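You operate a simulated robot arm through the tools that you are given. There is no shell and no other tool. Be economical: measure what you need, move in short steps, check, and stop when the job is done.

The job below is to be done with a simulated robot arm. You get a single attempt, and the scene is never put back.

Task
Soak the crust off the brown-handled rack in the sink, in water at about 45C.
Fine: plug knob up, mixer set and rack in before the tap runs; tap off once it's clean; the rack stays in the water. Set down upright: what you pick out.
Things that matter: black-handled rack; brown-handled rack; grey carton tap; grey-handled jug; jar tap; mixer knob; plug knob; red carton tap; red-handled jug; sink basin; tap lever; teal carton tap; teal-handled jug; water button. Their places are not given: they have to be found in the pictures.

The check looks at the end state, three seconds after you hand in, the way a careful person would. Anything else that was tipped, shoved, dropped, spilled or broken makes it a failure.

Robot
A 7-joint arm with a two-finger parallel gripper, fixed in place. Base frame: the origin is at the foot of the arm, x ahead of it, y to its left, z up. Lengths are in mm, angles in degrees, forces in N, time in s.
Its first joint turns from -166.0 to 166.0 degrees. Payload 1.57 kg.
Tool frame: the origin (TCP) lies between the finger pads and is the grasp point; the fingertips stand 30 mm ahead of it; z points along the fingers, y is the line along which they close. Largest opening 110 mm; finger width 24, thickness 12; the body of the gripper, 48 by 112 mm, starts 78 mm behind the TCP.
Orientation is that of the tool frame in the base frame, as a unit quaternion [x, y, z, w]. With the fingers straight down and closing along the base's y, the tool's x points along the base's -x, its y along +y and its z along -z.

Tools
- The arm moves only by the tool nudge_tool. Its argument "increments" is one flat list of numbers, 6 for each row, row after row: the shift along the tool's x, y, z in m, then the turn, a rotation vector about the tool's x, y, z in degrees. In form: [dx, dy, dz, wx, wy, wz, dx, dy, dz, wx, wy, wz, ...]. A call has 1 to 12 rows; each row is the pose to reach, as a shift and turn from the pose commanded when the call began, along the tool's axes at that moment. "jaw" is the gripper command, from -1 (fully open) to 1 (shut), values between in proportion, set as the call begins (left out, the last holds). Each row takes 0.2 s and may step no farther than 50 mm and 8.6 degrees from the row before; otherwise, or with a gripper value out of range, the whole call is refused. A pose out of reach is approached as far as the arm can. The call stops where the force on the tool passes 40 N (or 10 N more than at its start, if that is more) or the arm is blocked; 0.2 s more then pass. The fingers move at their own pace (about 45 mm/s each) and stop on an object; they squeeze with about 39 N. The grip force told is the motor's: it shows also when the fingers shut on nothing. Time passes only in rows, and 0.2 s behind the last, so rows that repeat a pose let the fingers close. The reply holds the time, the measured pose of the TCP, the force on the tool along the base axes, the opening and the grip force, in the units named above and with some noise, with the torque about the TCP (base axes, N m) and any sound that the robot's microphone picked up.
- Cameras (640 x 400 px; columns grow to the right, rows downward): "scene" is fixed at [219.1, 649.6, 1607]; the picture's right is [-0.86, -0.51, 0.00], its down [-0.40, 0.67, -0.62] and it looks along [0.32, -0.53, -0.78] (base axes); focal length 214 px, centre (320, 200). "wrist" rides on the gripper at [70, 16, -141] in the tool frame; the picture's right is [-0.23, 0.97, 0.00], its down [-0.86, -0.20, -0.48] and it looks along [-0.47, -0.11, 0.88] (tool axes); focal length 222 px, centre (320, 200).
- grab_frame(camera): a new picture of that camera. No time passes.
- raise_lower(by): slides the trunk up (or, below 0, down) by that many mm; the arm rides with it, the base frame stays. It gives what a move gives, with no picture.
- point_at(camera, pixels): there is no depth. For up to 12 entries [column, row, z] of the newest picture of that camera ("zoom" is the newest enlarged one), the place [x, y] in the base frame at which the ray of that pixel passes the height z, good to about 3 mm. No time passes.
- zoom(camera, box): a new picture of the part [left, top, right, bottom] of that camera's present view, enlarged. No time passes.
- finish_job(): hands the job in; it is judged then, once.

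Work in short steps. Measure before you move; look again where a grasp or a placing could have gone wrong, and mend it. You have 80 turns and 38 pictures in all, those below and enlarged ones among them. Open the gripper and draw the arm clear of the work before you hand the job in, unless the task says otherwise; then end with one line.

The tools are called as a command line: name --argument value ..., lists and objects as JSON in quotes. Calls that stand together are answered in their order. nudge_tool: Moves the arm, as the interface text tells. Its arguments: {"type":"object","properties":{"increments":{"type":"array"},"jaw":{"type":"number"}},"required":["increments"]} The other tools are called the same way: raise_lower (by) slides the trunk up or down; grab_frame (camera) takes a picture; point_at (camera, pixels) gives the place at which the rays of pixels pass given heights; zoom (camera, box) takes an enlarged picture of a part of a camera's view; finish_job () hands the job in.

At the start:

```text
time_s: 0.0
tool_pos: [381.1, -84.2, 1321.5]
orientation: [0.0, 1.0, 0.0, 0.0]
contact_force: [-0.6, 0.2, -0.7]
moment: [0.01, 0.01, 0.01]
gripper_width: 110.2
gripper_force: 0.1
trunk travel left (down, up): [-525.0, 65.0]
```

scene: 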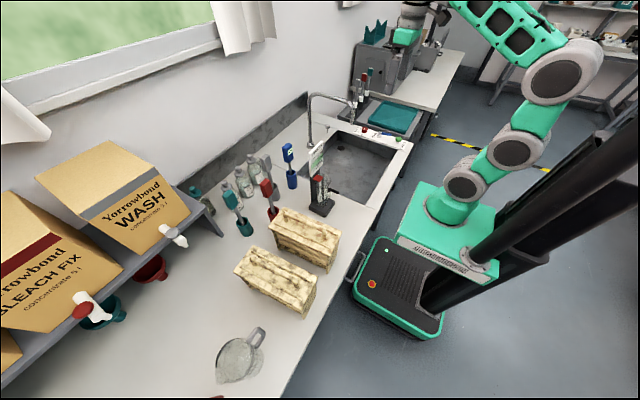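
wrist: 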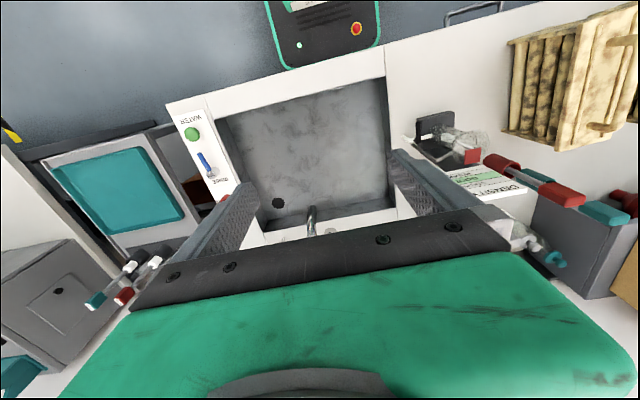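

The pictures show the sink around scene (355,165) and two crusted racks around (300,240) and (275,280). I zoom in on both areas to identify the controls and rack handles.

zoom --camera "scene" --box '[270, 80, 430, 220]'

zoom --camera "scene" --box '[180, 140, 360, 330]'

zoom --camera "wrist" --box '[150, 80, 410, 260]'

zoom --camera "wrist" --box '[400, 0, 640, 280]'

```text
2.86 times, centred on (350, 150) of scene
```

zoom: 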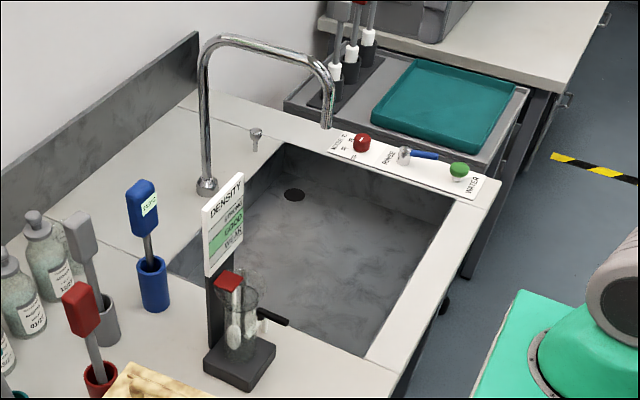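

```text
2.11 times, centred on (270, 235) of scene
```

zoom: 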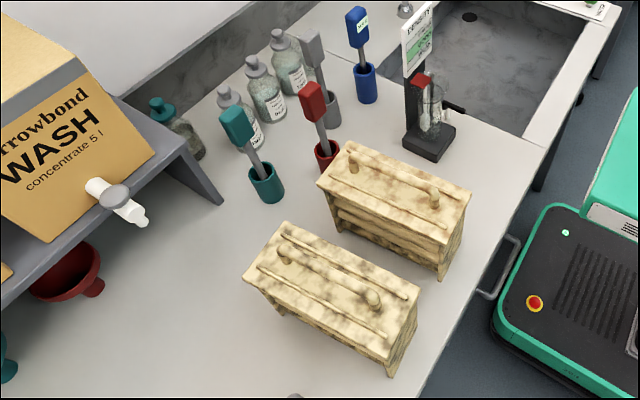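

```text
2.22 times, centred on (280, 170) of wrist
```

zoom: 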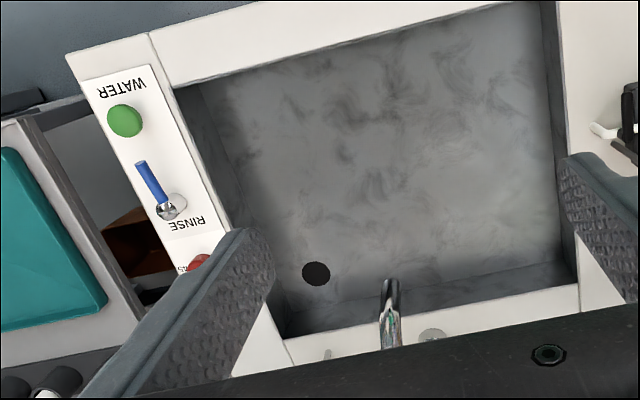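

```text
1.43 times, centred on (520, 140) of wrist
```

zoom: 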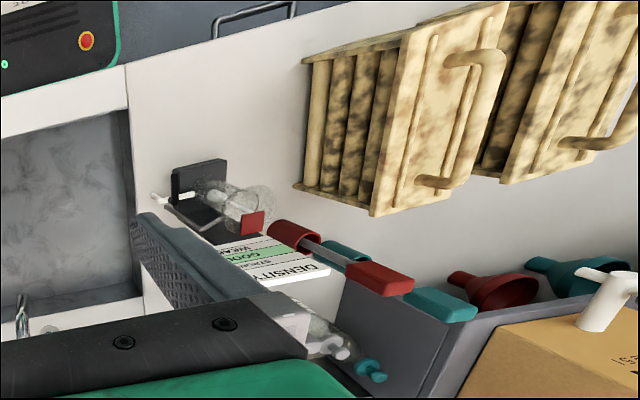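

I'll zoom tightly on the two rack handles (scene about (308,222) and (273,270)) to tell brown from black, and locate main points.

zoom --camera "scene" --box '[230, 200, 350, 320]'

zoom --camera "scene" --box '[335, 110, 415, 160]'

point_at --camera "scene" --pixels '[[313, 142, 880], [367, 208, 880], [409, 150, 880], [335, 130, 880], [352, 149, 720], [365, 129, 900], [384, 134, 920], [397, 138, 900], [333, 127, 910], [322, 111, 880], [320, 205, 880], [352, 122, 1050]]'

```text
3.33 times, centred on (290, 260) of scene
```

zoom: 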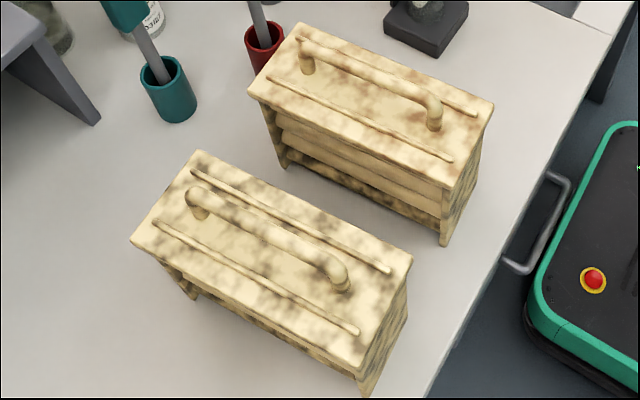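

```text
8.00 times, centred on (375, 135) of scene
```

zoom: 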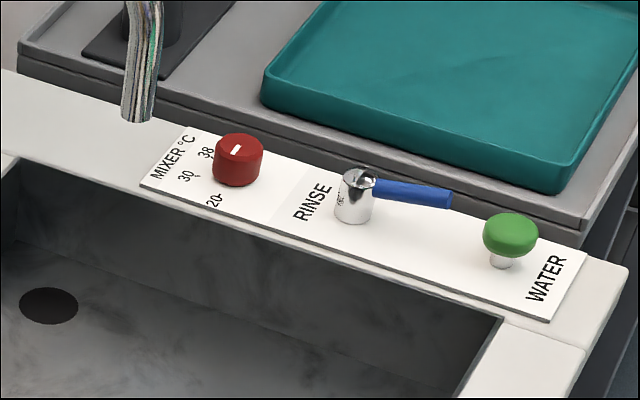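

```text
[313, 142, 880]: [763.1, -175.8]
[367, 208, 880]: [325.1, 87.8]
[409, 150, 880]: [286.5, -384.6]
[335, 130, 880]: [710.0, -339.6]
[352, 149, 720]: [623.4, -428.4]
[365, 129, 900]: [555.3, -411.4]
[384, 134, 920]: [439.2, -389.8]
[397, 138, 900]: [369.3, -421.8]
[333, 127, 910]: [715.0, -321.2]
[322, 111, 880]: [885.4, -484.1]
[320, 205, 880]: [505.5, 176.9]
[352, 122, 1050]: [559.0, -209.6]
```

The rack nearer the sink shows brownish blotches and the other blackish ones. I measure the near rack's corners and the plug knob at plausible heights.

point_at --camera "scene" --pixels '[[327.5, 273.5, 880], [337, 257, 880], [280.5, 250, 880], [342, 230.5, 1000], [329, 255.5, 1000], [268.5, 227.5, 1000], [283, 206.5, 1000], [286, 218, 1020], [324.5, 235, 1020], [334, 129, 890], [334, 124, 900], [327, 118, 1000]]'

zoom --camera "scene" --box '[305, 90, 365, 150]'

```text
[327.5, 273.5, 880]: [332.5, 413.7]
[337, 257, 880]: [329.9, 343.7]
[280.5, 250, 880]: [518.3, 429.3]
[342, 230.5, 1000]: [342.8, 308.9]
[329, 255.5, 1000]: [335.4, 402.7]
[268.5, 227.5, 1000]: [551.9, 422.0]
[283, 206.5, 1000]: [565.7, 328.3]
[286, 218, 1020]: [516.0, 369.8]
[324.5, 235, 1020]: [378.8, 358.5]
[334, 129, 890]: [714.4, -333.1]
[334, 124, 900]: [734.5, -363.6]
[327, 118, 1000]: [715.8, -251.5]
```

```text
6.67 times, centred on (335, 120) of scene
```

zoom: 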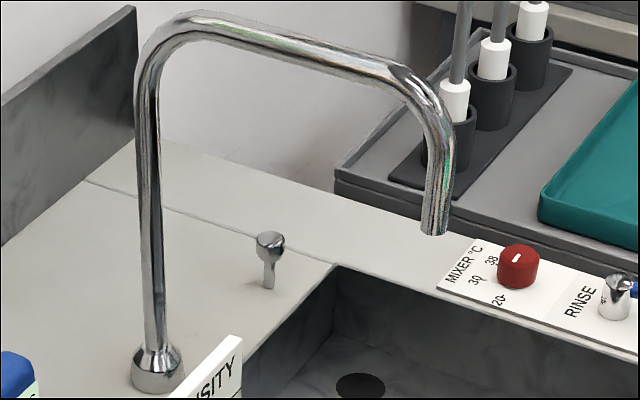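

The near rack spans about x 340–560, y 310–420. I move the wrist over the racks for a closer view of the handle colours.

nudge_tool --increments '[0.008, 0.0414, 0.007, 0, 0, 0, 0.016, 0.0828, 0.014, 0, 0, 0, 0.024, 0.1242, 0.021, 0, 0, 0, 0.032, 0.1656, 0.028, 0, 0, 0, 0.04, 0.207, 0.035, 0, 0, 0, 0.048, 0.2484, 0.042, 0, 0, 0, 0.056, 0.2898, 0.049, 0, 0, 0, 0.064, 0.3312, 0.056, 0, 0, 0, 0.072, 0.3726, 0.063, 0, 0, 0, 0.08, 0.414, 0.07, 0, 0, 0]' --jaw -1

grab_frame --camera "wrist"

point_at --camera "scene" --pixels '[[337.7, 130, 880], [397, 150, 880], [365.6, 204, 880], [296.7, 174, 880], [327, 132.7, 880], [327.5, 126, 910], [313, 145.5, 880], [350, 141, 680], [350, 148, 680]]'

```text
time_s: 2.2
tool_pos: [304.0, 327.7, 1250.1]
orientation: [0.0, 1.0, -0.001, 0.0]
contact_force: [-0.3, 0.1, -1.5]
moment: [0.0, 0.0, 0.0]
gripper_width: 110.0
gripper_force: 0.1
trunk travel left (down, up): [-525.0, 65.0]
```

```text
28 pictures are left
```

wrist: 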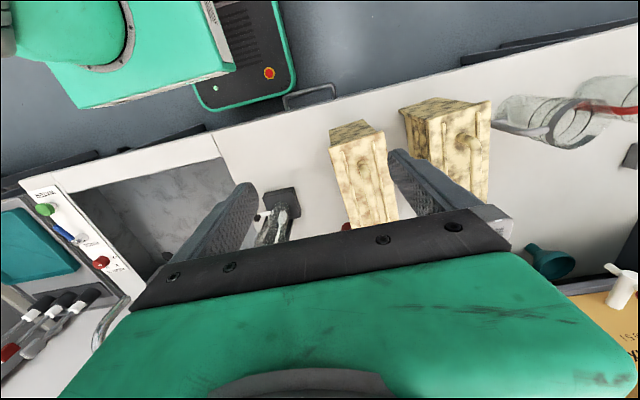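

```text
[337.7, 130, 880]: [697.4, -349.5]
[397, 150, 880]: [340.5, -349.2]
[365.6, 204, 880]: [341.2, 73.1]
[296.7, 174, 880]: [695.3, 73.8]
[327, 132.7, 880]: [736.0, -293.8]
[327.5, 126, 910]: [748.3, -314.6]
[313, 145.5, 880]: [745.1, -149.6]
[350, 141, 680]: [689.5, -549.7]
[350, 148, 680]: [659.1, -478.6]
```

Sink opening is x 340–697, y −349…73; the plug knob is at about (736,−294). Now I enlarge the rack tops at wrist (360,170)/(455,150).

zoom --camera "wrist" --box '[310, 80, 510, 240]'

```text
2.50 times, centred on (410, 160) of wrist
```

zoom: 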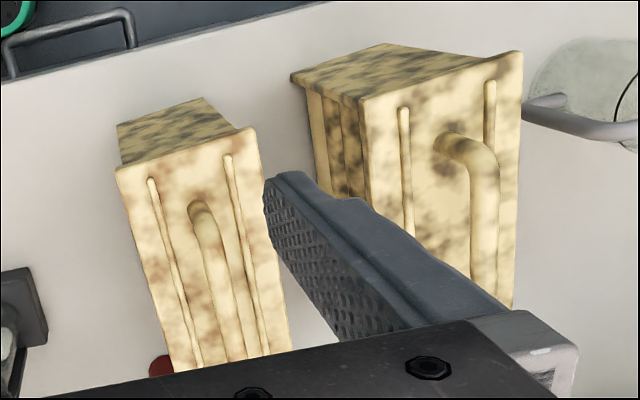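

The near-sink rack is the brown one (brown patches on its top and handle). I triangulate its top corners and handle from the two cameras.

point_at --camera "wrist" --pixels '[[384, 132, 980], [384, 132, 1000], [384, 132, 1020], [384, 132, 1040], [329.2, 147.2, 980], [329.2, 147.2, 1000], [329.2, 147.2, 1020], [329.2, 147.2, 1040], [362, 163, 1020], [362, 163, 1040], [362, 163, 1060]]'

point_at --camera "scene" --pixels '[[342, 230.5, 980], [342, 230.5, 1020], [342, 230.5, 1040], [329, 255.5, 980], [329, 255.5, 1020], [329, 255.5, 1040], [324.5, 231, 1020], [324.5, 231, 1040], [324.5, 231, 1060], [286, 214, 1040], [286, 214, 1060]]'

```text
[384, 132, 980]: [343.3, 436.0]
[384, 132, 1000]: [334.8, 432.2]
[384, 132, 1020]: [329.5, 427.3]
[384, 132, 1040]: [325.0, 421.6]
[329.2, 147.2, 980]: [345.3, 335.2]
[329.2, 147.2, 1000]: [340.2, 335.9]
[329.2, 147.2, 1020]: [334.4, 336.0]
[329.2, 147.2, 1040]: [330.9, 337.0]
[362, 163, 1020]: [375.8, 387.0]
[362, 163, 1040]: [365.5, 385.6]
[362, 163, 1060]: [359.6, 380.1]
```

```text
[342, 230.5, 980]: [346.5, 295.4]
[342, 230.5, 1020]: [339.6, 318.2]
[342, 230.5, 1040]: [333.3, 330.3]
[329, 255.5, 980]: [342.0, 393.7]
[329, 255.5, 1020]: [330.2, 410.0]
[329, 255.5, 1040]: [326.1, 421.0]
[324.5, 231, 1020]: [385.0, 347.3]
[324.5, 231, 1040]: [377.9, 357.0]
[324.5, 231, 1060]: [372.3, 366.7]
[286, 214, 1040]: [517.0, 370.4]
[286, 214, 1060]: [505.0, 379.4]
```

Rack top is at z≈1045, handle bar about z≈1077 centred near (432,380). Next I go view the controls and plug knob from closer, staying high.

nudge_tool --increments '[-0.0126, -0.047, -0.0036, 0, 0, 0, -0.0251, -0.094, -0.0071, 0, 0, 0, -0.0377, -0.141, -0.0107, 0, 0, 0, -0.0503, -0.188, -0.0143, 0, 0, 0, -0.0629, -0.235, -0.0179, 0, 0, 0, -0.0754, -0.282, -0.0214, 0, 0, 0, -0.088, -0.329, -0.025, 0, 0, 0]'

nudge_tool --increments '[-0.0126, -0.047, -0.0036, 0, 0, 0, -0.0251, -0.094, -0.0071, 0, 0, 0, -0.0377, -0.141, -0.0107, 0, 0, 0, -0.0503, -0.188, -0.0143, 0, 0, 0, -0.0629, -0.235, -0.0179, 0, 0, 0, -0.0754, -0.282, -0.0214, 0, 0, 0, -0.088, -0.329, -0.025, 0, 0, 0]'

grab_frame --camera "wrist"

```text
time_s: 3.8
tool_pos: [393.0, -3.1, 1278.2]
orientation: [0.0, 1.0, -0.001, 0.0]
contact_force: [-0.1, 0.2, 0.4]
moment: [-0.01, 0.02, -0.02]
gripper_width: 109.8
gripper_force: 0.1
trunk travel left (down, up): [-525.0, 65.0]
```

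```text
time_s: 5.4
tool_pos: [478.5, -331.4, 1300.7]
orientation: [0.0, 1.0, 0.0, 0.001]
contact_force: [0.7, -0.6, -0.3]
moment: [0.04, -0.01, -0.01]
gripper_width: 110.0
gripper_force: 0.0
trunk travel left (down, up): [-525.0, 65.0]
```

```text
26 pictures are left
```

wrist: 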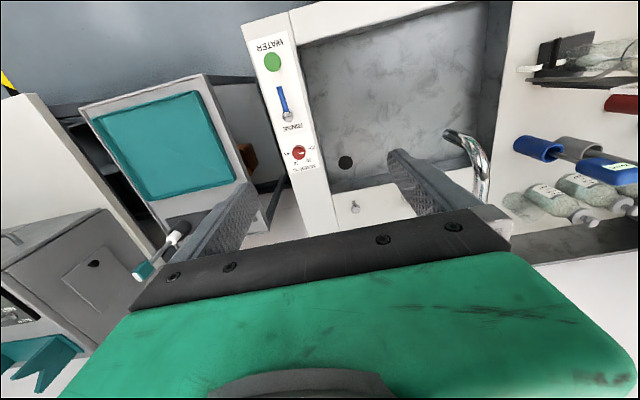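

The panel is at wrist (285,110), the knob at (356,207), the spout tip at (450,135). I zoom on them.

zoom --camera "wrist" --box '[235, 30, 345, 180]'

point_at --camera "wrist" --pixels '[[355, 211, 880], [355, 205, 900], [355, 205, 920], [450, 137, 1000], [450, 137, 1050], [450, 137, 1100], [299, 152, 900], [299, 152, 920], [288, 116, 900], [280, 89, 920], [272, 62, 900], [345, 162, 700]]'

point_at --camera "scene" --pixels '[[352.5, 125, 1000], [352.5, 125, 1050], [352.5, 125, 1100], [365, 130, 880], [365, 127.5, 910], [379.5, 135, 890], [390, 134.5, 920], [398.5, 139, 910], [311, 95, 1100], [311, 95, 1200]]'

```text
2.67 times, centred on (290, 105) of wrist
```

zoom: 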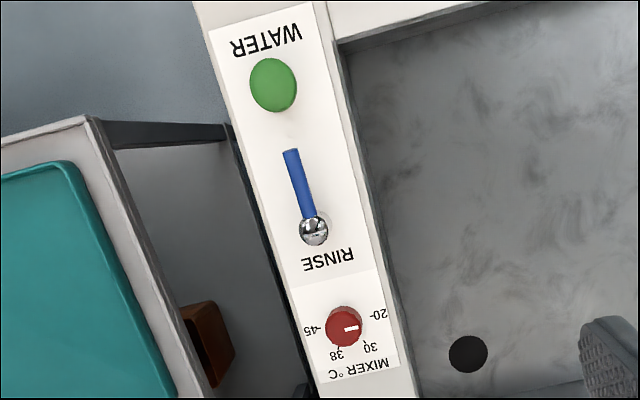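

```text
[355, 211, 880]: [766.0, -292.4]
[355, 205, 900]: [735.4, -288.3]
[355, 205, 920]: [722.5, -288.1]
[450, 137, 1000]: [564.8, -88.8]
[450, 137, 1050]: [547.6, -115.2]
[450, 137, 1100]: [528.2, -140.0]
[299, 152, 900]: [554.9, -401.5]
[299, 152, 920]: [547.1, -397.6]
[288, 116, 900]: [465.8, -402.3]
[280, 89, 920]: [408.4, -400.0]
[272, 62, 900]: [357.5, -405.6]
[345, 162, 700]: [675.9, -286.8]
```

```text
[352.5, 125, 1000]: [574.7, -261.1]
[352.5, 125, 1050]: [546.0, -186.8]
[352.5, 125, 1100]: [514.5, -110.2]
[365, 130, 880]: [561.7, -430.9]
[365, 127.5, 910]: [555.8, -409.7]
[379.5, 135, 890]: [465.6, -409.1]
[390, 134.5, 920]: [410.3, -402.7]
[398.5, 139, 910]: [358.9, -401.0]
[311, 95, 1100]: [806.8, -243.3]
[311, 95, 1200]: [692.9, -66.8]
```

Mixer knob is at about (555,−404,905), scale 20→45 running clockwise from +y to −y; pointer sits around 25. I descend to z≈1010 above it to read the dial exactly.

nudge_tool --increments '[-0.011, -0.0105, 0.0414, 0, 0, 0, -0.022, -0.021, 0.083, 0, 0, 0, -0.033, -0.0315, 0.1243, 0, 0, 0, -0.044, -0.042, 0.1657, 0, 0, 0, -0.055, -0.0525, 0.207, 0, 0, 0, -0.066, -0.063, 0.2486, 0, 0, 0, -0.0765, -0.0736, 0.29, 0, 0, 0]'

zoom --camera "wrist" --box '[200, 60, 440, 210]'

```text
time_s: 7.0
tool_pos: [551.8, -403.8, 1013.3]
orientation: [0.0, 1.0, 0.0, 0.0]
contact_force: [-0.2, -1.0, 1.4]
moment: [0.0, 0.0, 0.04]
gripper_width: 110.0
gripper_force: 0.1
trunk travel left (down, up): [-525.0, 65.0]
```

```text
2.67 times, centred on (320, 135) of wrist
```

zoom: 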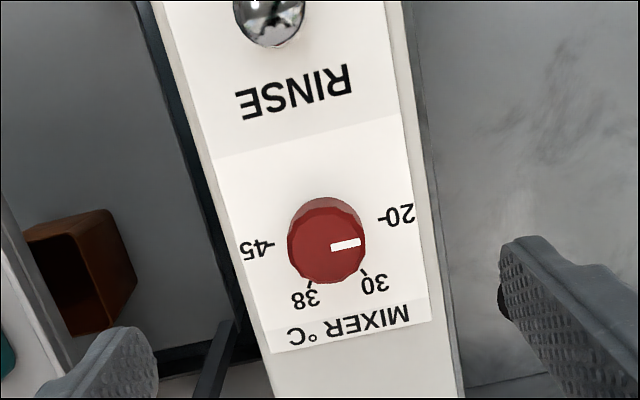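

I convert the tick and pointer pixels to base coordinates.

point_at --camera "zoom" --pixels '[[382, 219, 883], [363, 271, 883], [311, 284, 883], [269, 243, 883], [331, 248, 908], [361, 242, 908], [289, 247, 908], [365, 247, 908], [327, 285, 908], [327, 208, 908], [205, 133, 883], [427, 318, 883]]'

```text
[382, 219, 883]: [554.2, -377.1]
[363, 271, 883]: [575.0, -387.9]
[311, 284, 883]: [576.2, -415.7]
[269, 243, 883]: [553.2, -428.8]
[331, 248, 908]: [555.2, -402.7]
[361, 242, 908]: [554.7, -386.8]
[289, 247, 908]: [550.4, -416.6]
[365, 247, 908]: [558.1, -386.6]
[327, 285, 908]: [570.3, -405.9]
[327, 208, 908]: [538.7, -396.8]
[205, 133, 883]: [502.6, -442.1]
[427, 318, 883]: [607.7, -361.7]
```

Centre is (554.5,−402.5); the pointer sits at 20 (along +y), and 45 is 180° clockwise from above. I turn the tool −90° about its z first, part-closing the jaw to 60 mm.

nudge_tool --increments '[0, 0, 0, 0, 0, -8.2, 0, 0, 0, 0, 0, -16.4, 0, 0, 0, 0, 0, -24.6, 0, 0, 0, 0, 0, -32.8, 0, 0, 0, 0, 0, -41, 0, 0, 0, 0, 0, -49.2, 0, 0, 0, 0, 0, -57.4, 0, 0, 0, 0, 0, -65.6, 0, 0, 0, 0, 0, -73.8, 0, 0, 0, 0, 0, -82, 0, 0, 0, 0, 0, -90, 0, 0, 0, 0, 0, -90]' --jaw -0.09

```text
time_s: 9.6
tool_pos: [554.8, -402.9, 1012.3]
orientation: [0.708, -0.706, 0.0, 0.001]
contact_force: [0.2, 0.7, -0.3]
moment: [-0.01, -0.04, -0.01]
gripper_width: 60.2
gripper_force: 0.0
trunk travel left (down, up): [-525.0, 65.0]
```

The turn was reached. I descend so the fingertips are at about z 890 and close.

nudge_tool --increments '[0, 0, 0.04, 0, 0, 0, 0, 0, 0.075, 0, 0, 0, 0, 0, 0.092, 0, 0, 0, 0, 0, 0.092, 0, 0, 0]'

nudge_tool --increments '[0, 0, 0, 0, 0, 0, 0, 0, 0, 0, 0, 0, 0, 0, 0, 0, 0, 0]' --jaw 1

```text
time_s: 10.6
tool_pos: [557.0, -404.5, 919.4]
orientation: [-0.707, 0.708, 0.0, 0.0]
contact_force: [0.2, -0.8, -0.3]
moment: [-0.02, 0.02, 0.0]
gripper_width: 60.1
gripper_force: 0.1
trunk travel left (down, up): [-525.0, 65.0]
```

```text
time_s: 11.4
tool_pos: [554.5, -404.7, 918.8]
orientation: [-0.707, 0.708, 0.001, 0.0]
contact_force: [-10.4, 1.4, 1.6]
moment: [0.36, 0.49, 0.04]
gripper_width: 33.9
gripper_force: 25.7
trunk travel left (down, up): [-525.0, 65.0]
```

Gripped at 34 mm. I turn +90° (clockwise), then another +90°.

nudge_tool --increments '[0, 0, 0, 0, 0, 8.2, 0, 0, 0, 0, 0, 16.4, 0, 0, 0, 0, 0, 24.6, 0, 0, 0, 0, 0, 32.8, 0, 0, 0, 0, 0, 41, 0, 0, 0, 0, 0, 49.2, 0, 0, 0, 0, 0, 57.4, 0, 0, 0, 0, 0, 65.6, 0, 0, 0, 0, 0, 73.8, 0, 0, 0, 0, 0, 82, 0, 0, 0, 0, 0, 90]'

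zoom --camera "wrist" --box '[200, 60, 440, 230]'

```text
time_s: 13.8
tool_pos: [551.8, -403.4, 920.1]
orientation: [0.001, 1.0, 0.001, -0.001]
contact_force: [-27.4, 3.0, -11.3]
moment: [0.08, 0.89, -0.03]
gripper_width: 33.6
gripper_force: 41.0
trunk travel left (down, up): [-525.0, 65.0]
```

```text
2.35 times, centred on (320, 145) of wrist
```

zoom: 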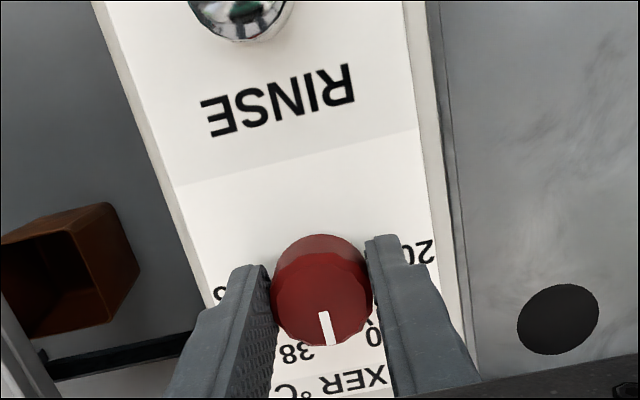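

The pointer is now midway as expected (about +x). The side force is −27 N in x, so I continue the turn with a 2 mm relief in −x.

nudge_tool --increments '[0.002, 0, 0, 0, 0, 4, 0.002, 0, 0, 0, 0, 12.4, 0.002, 0, 0, 0, 0, 20.6, 0.002, 0, 0, 0, 0, 28.8, 0.002, 0, 0, 0, 0, 37, 0.002, 0, 0, 0, 0, 45.2, 0.002, 0, 0, 0, 0, 53.4, 0.002, 0, 0, 0, 0, 61.6, 0.002, 0, 0, 0, 0, 69.8, 0.002, 0, 0, 0, 0, 78, 0.002, 0, 0, 0, 0, 86, 0.002, 0, 0, 0, 0, 90.5]'

```text
time_s: 16.4
tool_pos: [553.4, -401.9, 922.0]
orientation: [0.71, 0.704, -0.002, 0.001]
contact_force: [5.6, 25.1, -12.4]
moment: [0.76, -0.31, 0.12]
gripper_width: 33.6
gripper_force: 41.3
trunk travel left (down, up): [-525.0, 65.0]
```

The turn completed. I open to 60 mm and rise 110 mm, then check the pointer.

nudge_tool --increments '[0, 0, 0, 0, 0, 0, 0, 0, 0, 0, 0, 0, 0, 0, 0, 0, 0, 0, 0, 0, -0.04, 0, 0, 0, 0, 0, -0.08, 0, 0, 0, 0, 0, -0.11, 0, 0, 0]' --jaw -0.09

zoom --camera "wrist" --box '[220, 100, 420, 225]'

```text
time_s: 17.8
tool_pos: [550.9, -403.4, 1031.0]
orientation: [0.71, 0.704, 0.0, 0.0]
contact_force: [1.0, 1.0, -0.3]
moment: [0.0, -0.01, -0.02]
gripper_width: 60.2
gripper_force: 0.1
trunk travel left (down, up): [-525.0, 65.0]
```

```text
3.20 times, centred on (320, 162) of wrist
```

zoom: 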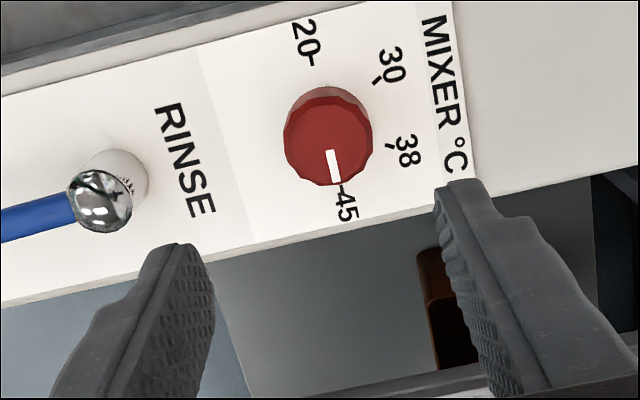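

The mixer now points at 45. Next I rotate the tool back to its normal orientation, closing toward y, then approach the plug knob.

nudge_tool --increments '[0, 0, 0, 0, 0, -8.3, 0, 0, 0, 0, 0, -16.6, 0, 0, 0, 0, 0, -24.9, 0, 0, 0, 0, 0, -33.2, 0, 0, 0, 0, 0, -41.5, 0, 0, 0, 0, 0, -49.8, 0, 0, 0, 0, 0, -58.1, 0, 0, 0, 0, 0, -66.4, 0, 0, 0, 0, 0, -74.7, 0, 0, 0, 0, 0, -83, 0, 0, 0, 0, 0, -90.5]'

nudge_tool --increments '[-0.008, 0.022, -0.01, 0, 0, 0, -0.015, 0.045, -0.02, 0, 0, 0, -0.024, 0.066, -0.03, 0, 0, 0, -0.032, 0.088, -0.04, 0, 0, 0, -0.04, 0.112, -0.05, 0, 0, 0]'

grab_frame --camera "wrist"

```text
time_s: 20.2
tool_pos: [552.7, -402.4, 1030.5]
orientation: [0.0, 1.0, 0.0, 0.0]
contact_force: [0.0, -0.1, 0.1]
moment: [-0.03, -0.02, 0.02]
gripper_width: 60.3
gripper_force: 0.1
trunk travel left (down, up): [-525.0, 65.0]
```

```text
time_s: 21.4
tool_pos: [593.2, -289.5, 1079.5]
orientation: [0.001, 1.0, 0.0, 0.0]
contact_force: [-0.2, 0.3, -0.7]
moment: [-0.02, 0.0, 0.01]
gripper_width: 60.2
gripper_force: 0.1
trunk travel left (down, up): [-525.0, 65.0]
```

```text
21 pictures are left
```

wrist: 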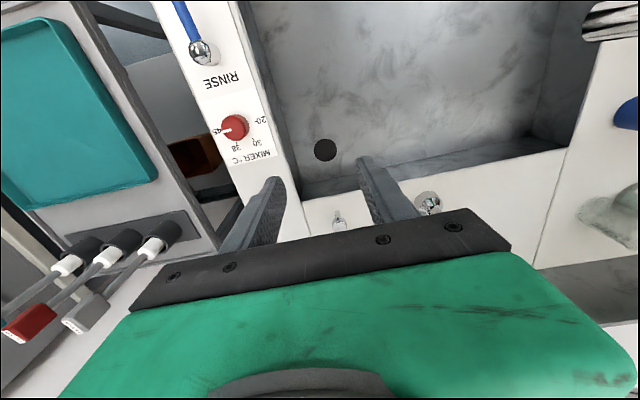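

Knob visible at (338,213)–(340,226). I convert these, plus the faucet base and drain.

point_at --camera "wrist" --pixels '[[338, 211, 880], [340, 225, 900], [340, 225, 910], [340, 225, 920], [428, 203, 880], [325, 150, 700], [304, 194, 700], [304, 194, 750]]'

zoom --camera "wrist" --box '[290, 180, 390, 240]'

```text
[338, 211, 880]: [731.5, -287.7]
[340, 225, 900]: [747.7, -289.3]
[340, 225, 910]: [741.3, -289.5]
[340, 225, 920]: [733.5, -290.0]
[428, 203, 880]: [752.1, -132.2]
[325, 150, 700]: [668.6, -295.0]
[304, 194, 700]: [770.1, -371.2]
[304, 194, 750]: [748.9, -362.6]
```

```text
6.40 times, centred on (340, 210) of wrist
```

zoom: 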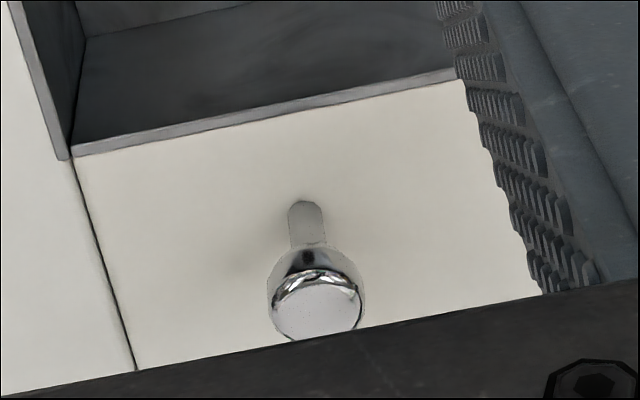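

The knob axis is at about (733,−288), head z≈910–922. I tilt the tool 35° outward and move to a pre-grasp 80 mm short of it.

nudge_tool --increments '[-0.0175, 0, 0.018, 0, -7, 0, -0.035, 0.001, 0.036, 0, -14, 0, -0.0525, 0.001, 0.054, 0, -21, 0, -0.07, 0.002, 0.072, 0, -28, 0, -0.087, 0.002, 0.09, 0, -35, 0, -0.087, 0.002, 0.09, 0, -35, 0]'

grab_frame --camera "wrist"

```text
time_s: 22.8
tool_pos: [680.9, -287.5, 990.7]
orientation: [0.0, 0.954, 0.0, 0.301]
contact_force: [-1.1, -0.2, 0.3]
moment: [0.01, 0.0, -0.01]
gripper_width: 60.1
gripper_force: 0.1
trunk travel left (down, up): [-525.0, 65.0]
```

```text
19 pictures are left
```

wrist: 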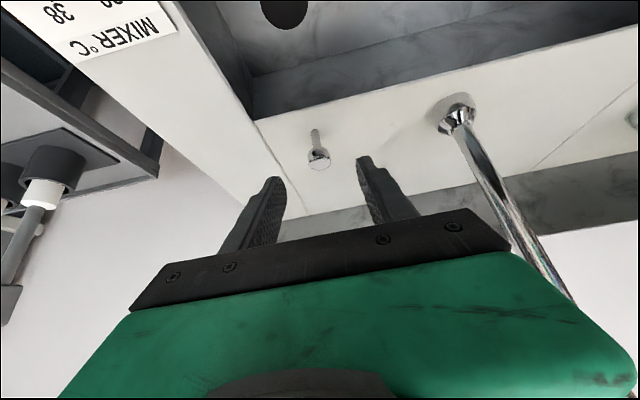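

The knob head is at (319,160), between the fingers; I verify its location.

point_at --camera "wrist" --pixels '[[316, 131, 880], [319, 160, 905], [319, 160, 915], [319, 160, 925]]'

```text
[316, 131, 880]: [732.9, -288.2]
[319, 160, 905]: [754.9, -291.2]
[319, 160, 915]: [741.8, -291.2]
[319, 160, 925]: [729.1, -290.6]
```

Head axis (733,−289), head z≈918. I advance 80 mm along the tool and close.

nudge_tool --increments '[0, -0.001, 0.03, 0, 0, 0, 0, -0.002, 0.06, 0, 0, 0, 0, -0.002, 0.08, 0, 0, 0, 0, -0.002, 0.08, 0, 0, 0]'

nudge_tool --increments '[0, 0, 0, 0, 0, 0, 0, 0, 0, 0, 0, 0, 0, 0, 0, 0, 0, 0, 0, 0, 0, 0, 0, 0]' --jaw 1

```text
time_s: 23.8
tool_pos: [726.4, -290.8, 923.6]
orientation: [0.0, 0.954, -0.001, 0.301]
contact_force: [0.2, 0.2, 0.2]
moment: [-0.01, 0.02, -0.03]
gripper_width: 60.0
gripper_force: 0.0
trunk travel left (down, up): [-525.0, 65.0]
```

```text
time_s: 24.8
tool_pos: [725.8, -289.5, 924.3]
orientation: [0.0, 0.954, 0.0, 0.3]
contact_force: [-0.5, -0.9, -0.2]
moment: [0.0, -0.04, 0.01]
gripper_width: 23.5
gripper_force: 30.3
trunk travel left (down, up): [-525.0, 65.0]
```

Gripped at 23.5 mm. I lift straight up in small steps, up to 25 mm.

nudge_tool --increments '[-0.0029, 0, -0.0041, 0, 0, 0, -0.0057, 0, -0.0082, 0, 0, 0, -0.0086, 0, -0.0123, 0, 0, 0, -0.0115, 0, -0.0164, 0, 0, 0, -0.0143, 0, -0.0205, 0, 0, 0]'

```text
time_s: 26.0
tool_pos: [725.9, -290.9, 945.0]
orientation: [0.001, 0.955, 0.001, 0.298]
contact_force: [5.0, -2.9, -16.5]
moment: [-0.03, -0.57, -0.03]
gripper_width: 23.7
gripper_force: 35.7
trunk travel left (down, up): [-525.0, 65.0]
```

It rose about 21 mm and then met −16.5 N. I look to see whether the knob is up against its stop.

zoom --camera "wrist" --box '[220, 0, 420, 240]'

```text
1.67 times, centred on (320, 120) of wrist
```

zoom: 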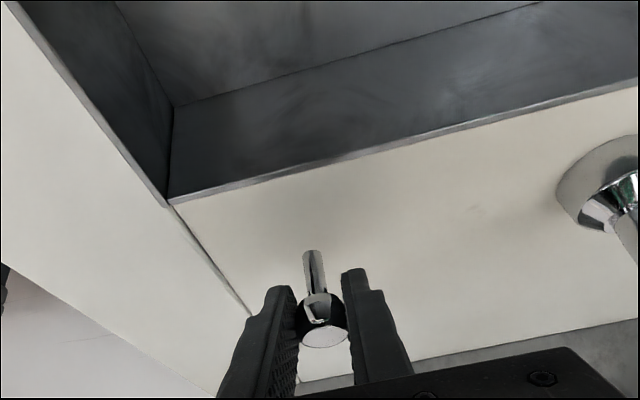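

Knob still held and the stem is clearly longer, so it is at its upper stop. I release to 60 mm and back off 90 mm along the tool, then look at it and the drain.

nudge_tool --increments '[0, 0, 0, 0, 0, 0, 0, 0, 0, 0, 0, 0, 0, 0, 0, 0, 0, 0, 0, 0, -0.03, 0, 0, 0, 0, 0, -0.06, 0, 0, 0, 0, 0, -0.09, 0, 0, 0]' --jaw -0.09

grab_frame --camera "wrist"

```text
time_s: 27.4
tool_pos: [674.3, -289.2, 1022.1]
orientation: [0.0, 0.954, 0.0, 0.3]
contact_force: [0.4, 0.2, -0.5]
moment: [-0.02, 0.0, 0.01]
gripper_width: 59.9
gripper_force: 0.1
trunk travel left (down, up): [-525.0, 65.0]
```

```text
17 pictures are left
```

wrist: 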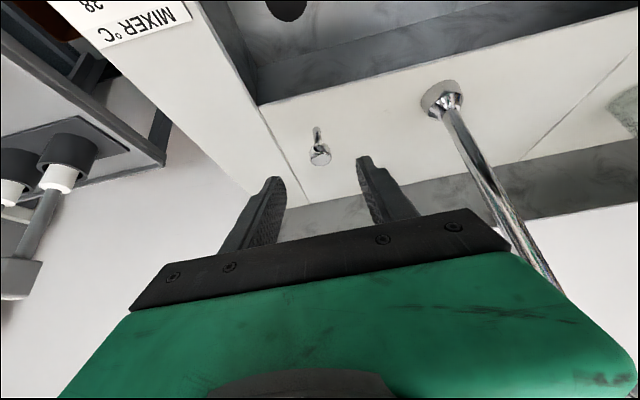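

I check the head's height from its pixel (320,155) and the stem base (316,127).

point_at --camera "wrist" --pixels '[[316, 127, 880], [320, 155, 920], [320, 155, 930], [320, 155, 940], [320, 155, 950]]'

zoom --camera "wrist" --box '[240, 0, 380, 180]'

```text
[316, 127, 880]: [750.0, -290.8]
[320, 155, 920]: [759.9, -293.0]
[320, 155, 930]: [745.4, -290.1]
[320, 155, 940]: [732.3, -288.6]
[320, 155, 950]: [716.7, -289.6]
```

```text
2.22 times, centred on (310, 90) of wrist
```

zoom: 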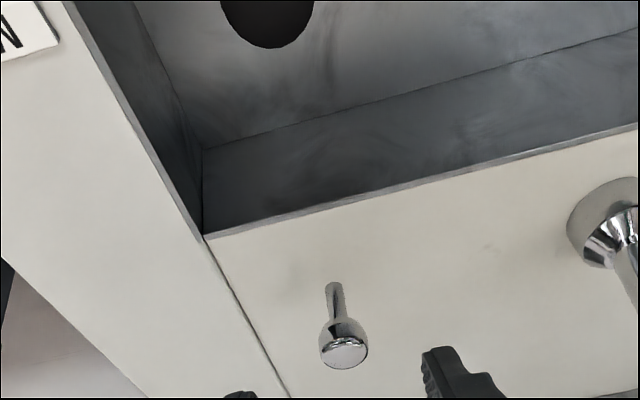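

Plug knob head has moved from z≈922 to ≈940 and stays up. Now I back off upward, un-tilt, and travel high to the brown rack.

nudge_tool --increments '[-0.0018, 0, -0.0305, 0, 7, 0, -0.0036, 0, -0.061, 0, 14, 0, -0.0055, 0, -0.0915, 0, 21, 0, -0.0073, 0, -0.122, 0, 28, 0, -0.0091, 0, -0.1524, 0, 35, 0]'

nudge_tool --increments '[0.032, 0.023, -0.028, 0, 0, 0, 0.065, 0.046, -0.056, 0, 0, 0, 0.097, 0.07, -0.084, 0, 0, 0, 0.13, 0.093, -0.112, 0, 0, 0, 0.162, 0.116, -0.14, 0, 0, 0, 0.194, 0.139, -0.168, 0, 0, 0]'

nudge_tool --increments '[-0.003, 0.045, 0, 0, 0, 0, -0.006, 0.09, 0, 0, 0, 0, -0.009, 0.135, 0, 0, 0, 0, -0.012, 0.18, 0, 0, 0, 0, -0.015, 0.225, 0, 0, 0, 0, -0.018, 0.27, 0, 0, 0, 0, -0.021, 0.315, 0, 0, 0, 0, -0.024, 0.36, 0, 0, 0, 0, -0.027, 0.405, 0, 0, 0, 0, -0.029, 0.45, 0, 0, 0, 0, -0.03, 0.49, 0, 0, 0, 0, -0.031, 0.531, 0.03, 0, 0, -5.4]'

grab_frame --camera "wrist"

```text
time_s: 28.6
tool_pos: [600.4, -287.5, 1151.3]
orientation: [-0.002, 1.0, -0.002, -0.002]
contact_force: [0.9, 0.3, 0.9]
moment: [-0.03, 0.06, 0.0]
gripper_width: 60.0
gripper_force: 0.1
trunk travel left (down, up): [-525.0, 65.0]
```

```text
time_s: 30.0
tool_pos: [397.8, -147.9, 1323.9]
orientation: [0.0, 1.0, 0.0, 0.0]
contact_force: [-0.6, -0.7, 0.1]
moment: [-0.04, -0.02, 0.0]
gripper_width: 59.9
gripper_force: 0.1
trunk travel left (down, up): [-525.0, 65.0]
```

```text
refused: row 12 steps farther than a row can; nothing moved
```

```text
15 pictures are left
```

wrist: 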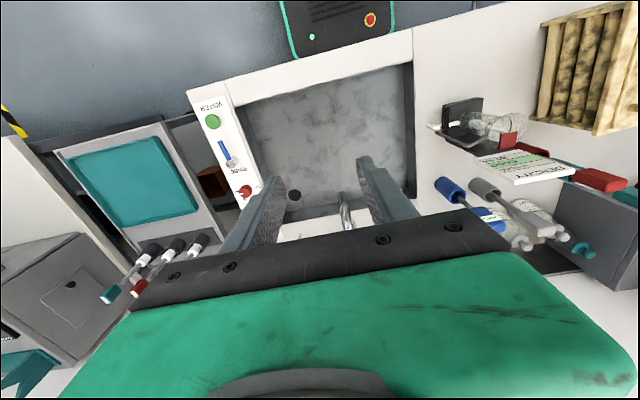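

The last move was refused for a too-long step; I redo it with even 44 mm rows.

nudge_tool --increments '[-0.0026, 0.0443, 0.0025, 0, 0, 0, -0.0052, 0.0885, 0.005, 0, 0, 0, -0.0078, 0.1328, 0.0075, 0, 0, 0, -0.0103, 0.177, 0.01, 0, 0, 0, -0.013, 0.2213, 0.0125, 0, 0, 0, -0.0155, 0.2655, 0.015, 0, 0, 0, -0.018, 0.3098, 0.0175, 0, 0, 0, -0.0207, 0.354, 0.02, 0, 0, 0, -0.0233, 0.3983, 0.0225, 0, 0, 0, -0.0258, 0.4425, 0.025, 0, 0, 0, -0.0284, 0.4868, 0.0275, 0, 0, -2.7, -0.031, 0.531, 0.03, 0, 0, -5.4]'

grab_frame --camera "wrist"

```text
time_s: 32.6
tool_pos: [432.9, 382.8, 1291.8]
orientation: [-0.047, 0.999, -0.001, 0.0]
contact_force: [0.1, 0.9, 0.0]
moment: [-0.01, 0.01, 0.01]
gripper_width: 59.8
gripper_force: 0.0
trunk travel left (down, up): [-525.0, 65.0]
```

```text
14 pictures are left
```

wrist: 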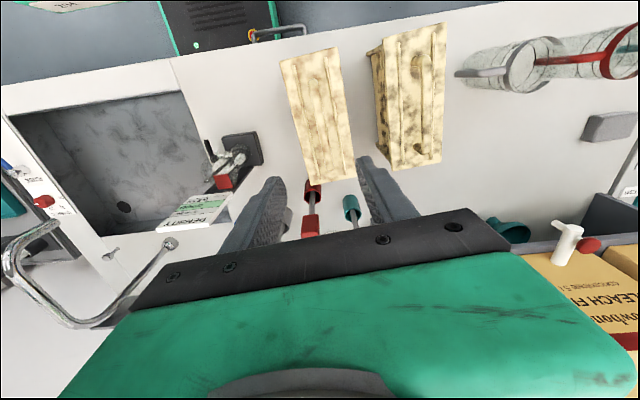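

The rack top is at (281,60)–(355,178) in the wrist view; I compute its top corners and handle at the candidate heights.

zoom --camera "wrist" --box '[260, 30, 460, 200]'

point_at --camera "wrist" --pixels '[[280, 61, 1045], [332, 47, 1045], [355, 178, 1045], [303, 184, 1045]]'

```text
2.35 times, centred on (360, 115) of wrist
```

zoom: 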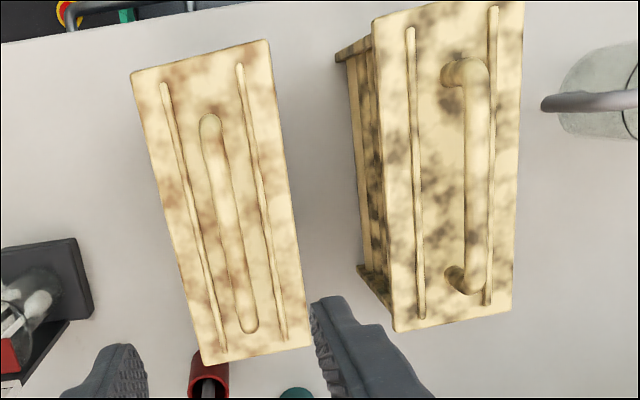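

```text
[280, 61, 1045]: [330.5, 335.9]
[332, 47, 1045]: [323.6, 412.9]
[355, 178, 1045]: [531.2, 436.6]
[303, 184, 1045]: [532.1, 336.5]
```

I refine with the enlarged picture's pixels.

point_at --camera "zoom" --pixels '[[131, 73, 1045], [268, 40, 1045], [311, 345, 1045], [204, 365, 1045], [210, 122, 1077], [248, 326, 1077], [210, 122, 1067], [248, 326, 1067], [163, 85, 1047], [223, 348, 1047], [239, 66, 1047], [284, 337, 1047]]'

```text
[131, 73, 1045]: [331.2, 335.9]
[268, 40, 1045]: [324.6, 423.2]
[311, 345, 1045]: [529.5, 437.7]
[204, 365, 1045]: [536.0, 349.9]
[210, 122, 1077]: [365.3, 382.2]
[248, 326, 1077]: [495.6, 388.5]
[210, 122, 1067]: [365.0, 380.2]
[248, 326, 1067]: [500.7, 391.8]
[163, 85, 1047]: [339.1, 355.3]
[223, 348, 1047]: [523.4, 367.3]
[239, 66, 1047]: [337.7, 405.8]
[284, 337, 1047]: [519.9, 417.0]
```

Rack centre (431,386), angle ≈4°, handle bar at z≈1070. I align, descend to TCP z≈1085 with tips just above the top plate.

nudge_tool --increments '[0.0, 0.004, 0.045, 0, 0, 1.4, 0.0, 0.004, 0.09, 0, 0, 1.4, 0.0, 0.004, 0.135, 0, 0, 1.4, 0.0, 0.004, 0.175, 0, 0, 1.4, 0.0, 0.004, 0.192, 0, 0, 1.4, 0.0, 0.004, 0.205, 0, 0, 1.4, 0.0, 0.004, 0.205, 0, 0, 1.4]'

zoom --camera "wrist" --box '[200, 0, 460, 240]'

```text
time_s: 34.2
tool_pos: [431.8, 384.1, 1086.6]
orientation: [-0.035, 0.999, 0.0, 0.0]
contact_force: [-0.1, -0.3, -0.5]
moment: [0.01, 0.03, -0.01]
gripper_width: 60.2
gripper_force: 0.0
trunk travel left (down, up): [-525.0, 65.0]
```

```text
1.67 times, centred on (330, 120) of wrist
```

zoom: 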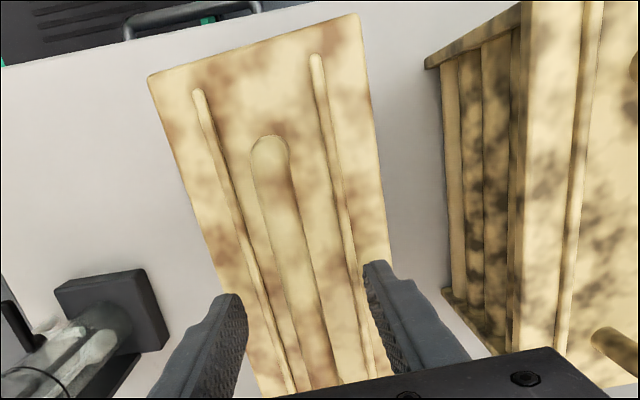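

Brown tint is clear and the fingers straddle the handle. I close.

nudge_tool --increments '[0, 0, 0, 0, 0, 0, 0, 0, 0, 0, 0, 0, 0, 0, 0, 0, 0, 0, 0, 0, 0, 0, 0, 0, 0, 0, 0, 0, 0, 0]' --jaw 1

nudge_tool --increments '[0, 0, -0.005, 0, 0, 0, 0, 0, -0.015, 0, 0, 0, 0, 0, -0.03, 0, 0, 0, 0, 0, -0.03, 0, 0, 0]'

```text
time_s: 35.4
tool_pos: [431.5, 384.3, 1087.3]
orientation: [-0.036, 0.999, 0.0, 0.0]
contact_force: [1.0, 2.9, 1.2]
moment: [0.07, -0.29, 0.27]
gripper_width: 13.7
gripper_force: 30.4
trunk travel left (down, up): [-525.0, 65.0]
```

```text
time_s: 36.4
tool_pos: [432.0, 383.6, 1115.6]
orientation: [-0.034, 0.999, -0.001, -0.001]
contact_force: [-0.1, -0.8, -11.5]
moment: [-0.03, 0.05, -0.01]
gripper_width: 13.6
gripper_force: 30.3
trunk travel left (down, up): [-525.0, 65.0]
```

Lifted with about 1.17 kg hanging level. I raise it to TCP z≈1335, then pull in to x≈340 so it clears the density stand near (510,180).

nudge_tool --increments '[0, 0, -0.044, 0, 0, 0, 0, 0, -0.088, 0, 0, 0, 0, 0, -0.132, 0, 0, 0, 0, 0, -0.176, 0, 0, 0, 0, 0, -0.22, 0, 0, 0, 0.03, 0.002, -0.22, 0, 0, 0, 0.06, 0.004, -0.22, 0, 0, 0, 0.09, 0.006, -0.22, 0, 0, 0]'

grab_frame --camera "scene"

```text
time_s: 38.2
tool_pos: [332.9, 381.9, 1335.2]
orientation: [-0.035, 0.999, 0.0, 0.0]
contact_force: [-0.8, -0.6, -10.4]
moment: [0.01, 0.04, 0.0]
gripper_width: 13.6
gripper_force: 30.6
out of reach, approached as far as the arm can: row 5, 6, 7
trunk travel left (down, up): [-525.0, 65.0]
```

```text
11 pictures are left
```

scene: 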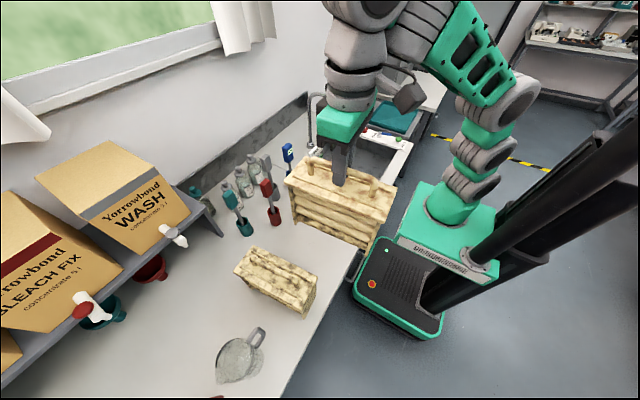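

The rack hangs level and high. I carry it along x≈340 to y≈0, squaring the rotation.

nudge_tool --increments '[0.0019, -0.0424, 0, 0, 0, 0.4, 0.0037, -0.0848, 0, 0, 0, 0.8, 0.0056, -0.1273, 0, 0, 0, 1.2, 0.0075, -0.1697, 0, 0, 0, 1.6, 0.0093, -0.2121, 0, 0, 0, 2.0, 0.0112, -0.2545, 0, 0, 0, 2.4, 0.0131, -0.297, 0, 0, 0, 2.8, 0.0149, -0.3394, 0, 0, 0, 3.4, 0.0168, -0.3818, 0, 0, 0, 4.0]'

nudge_tool --increments '[-0.032, 0, 0.02, 0, 0, 0, -0.064, 0, 0.04, 0, 0, 0, -0.096, 0, 0.06, 0, 0, 0, -0.128, 0, 0.08, 0, 0, 0, -0.128, 0, 0.12, 0, 0, 0, -0.128, 0, 0.16, 0, 0, 0, -0.128, 0, 0.2, 0, 0, 0]'

grab_frame --camera "scene"

```text
time_s: 40.2
tool_pos: [351.1, -0.0, 1338.8]
orientation: [0.0, 1.0, 0.0, 0.0]
contact_force: [-0.5, -1.5, -11.7]
moment: [-0.09, 0.02, 0.01]
gripper_width: 13.6
gripper_force: 30.3
trunk travel left (down, up): [-525.0, 65.0]
```

```text
time_s: 41.8
tool_pos: [478.2, -0.3, 1137.2]
orientation: [-0.001, 1.0, -0.001, 0.0]
contact_force: [0.3, 0.0, -11.7]
moment: [0.01, 0.06, 0.0]
gripper_width: 13.6
gripper_force: 30.3
trunk travel left (down, up): [-525.0, 65.0]
```

```text
10 pictures are left
```

scene: 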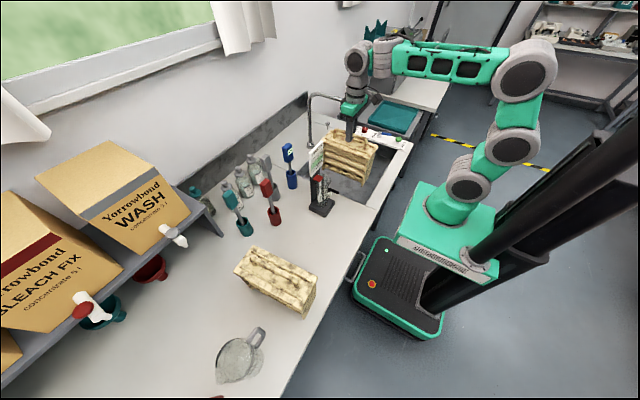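

The rack is over the basin (x≈375–581, y≈±46), clear of spout and stand. I lower 190 mm, then in small steps until contact.

nudge_tool --increments '[0, 0, 0.04, 0, 0, 0, 0, 0, 0.08, 0, 0, 0, 0, 0, 0.12, 0, 0, 0, 0, 0, 0.16, 0, 0, 0, 0, 0, 0.19, 0, 0, 0]'

nudge_tool --increments '[0, 0, 0.005, 0, 0, 0, 0, 0, 0.01, 0, 0, 0, 0, 0, 0.015, 0, 0, 0, 0, 0, 0.02, 0, 0, 0, 0, 0, 0.025, 0, 0, 0, 0, 0, 0.03, 0, 0, 0]'

```text
time_s: 42.8
tool_pos: [484.7, 0.7, 1013.0]
orientation: [0.001, 1.0, 0.0, 0.015]
contact_force: [-0.4, -1.2, 14.7]
moment: [-0.02, 0.63, -0.06]
gripper_width: 13.6
gripper_force: 30.3
trunk travel left (down, up): [-525.0, 65.0]
stopped in row 4: the force on the tool passed its limit (the readings are from after the stop); the commanded pose is now the measured one
```

```text
time_s: 43.4
tool_pos: [487.0, 3.4, 1005.6]
orientation: [0.0, 1.0, -0.002, 0.018]
contact_force: [-2.4, -0.1, 13.9]
moment: [-0.14, 1.28, -0.05]
gripper_width: 13.6
gripper_force: 30.0
trunk travel left (down, up): [-525.0, 65.0]
stopped in row 3: the force on the tool passed its limit (the readings are from after the stop); the commanded pose is now the measured one
```

Contact came at TCP z≈1010 (rack bottom ≈805), with a 2° tilt. I look before doing anything else.

grab_frame --camera "wrist"

zoom --camera "scene" --box '[280, 90, 430, 220]'

```text
9 pictures are left
```

wrist: 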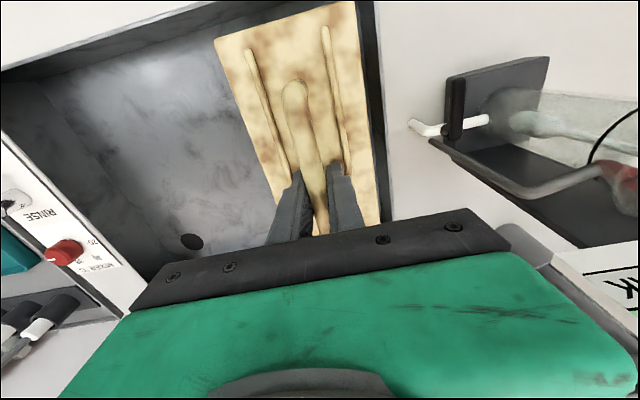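

```text
3.08 times, centred on (355, 155) of scene
```

zoom: 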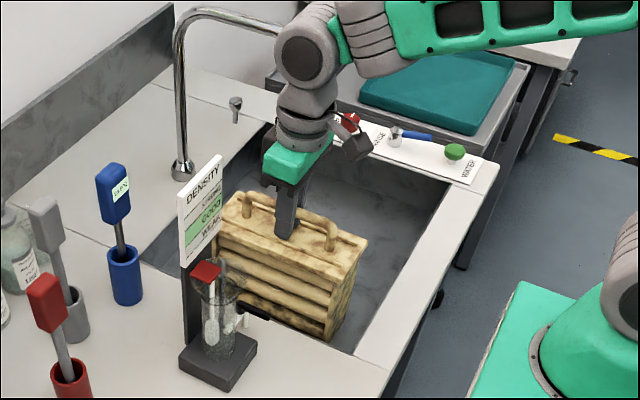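

I triangulate the drain (scene (340.4,148.2), wrist (190,242)) to find the basin floor height.

point_at --camera "wrist" --pixels '[[190, 242, 700], [190, 242, 750], [190, 242, 800], [190, 242, 830], [279, 78, 848], [357, 0, 968]]'

point_at --camera "scene" --pixels '[[340.4, 148.2, 700], [340.4, 148.2, 750], [340.4, 148.2, 800], [340.4, 148.2, 830]]'

```text
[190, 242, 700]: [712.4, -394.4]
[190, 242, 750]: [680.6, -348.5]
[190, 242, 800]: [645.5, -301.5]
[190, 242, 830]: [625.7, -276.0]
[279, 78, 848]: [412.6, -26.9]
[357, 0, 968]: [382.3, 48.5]
```

```text
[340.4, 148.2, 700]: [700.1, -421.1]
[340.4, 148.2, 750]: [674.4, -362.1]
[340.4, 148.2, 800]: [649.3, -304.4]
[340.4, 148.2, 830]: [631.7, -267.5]
```

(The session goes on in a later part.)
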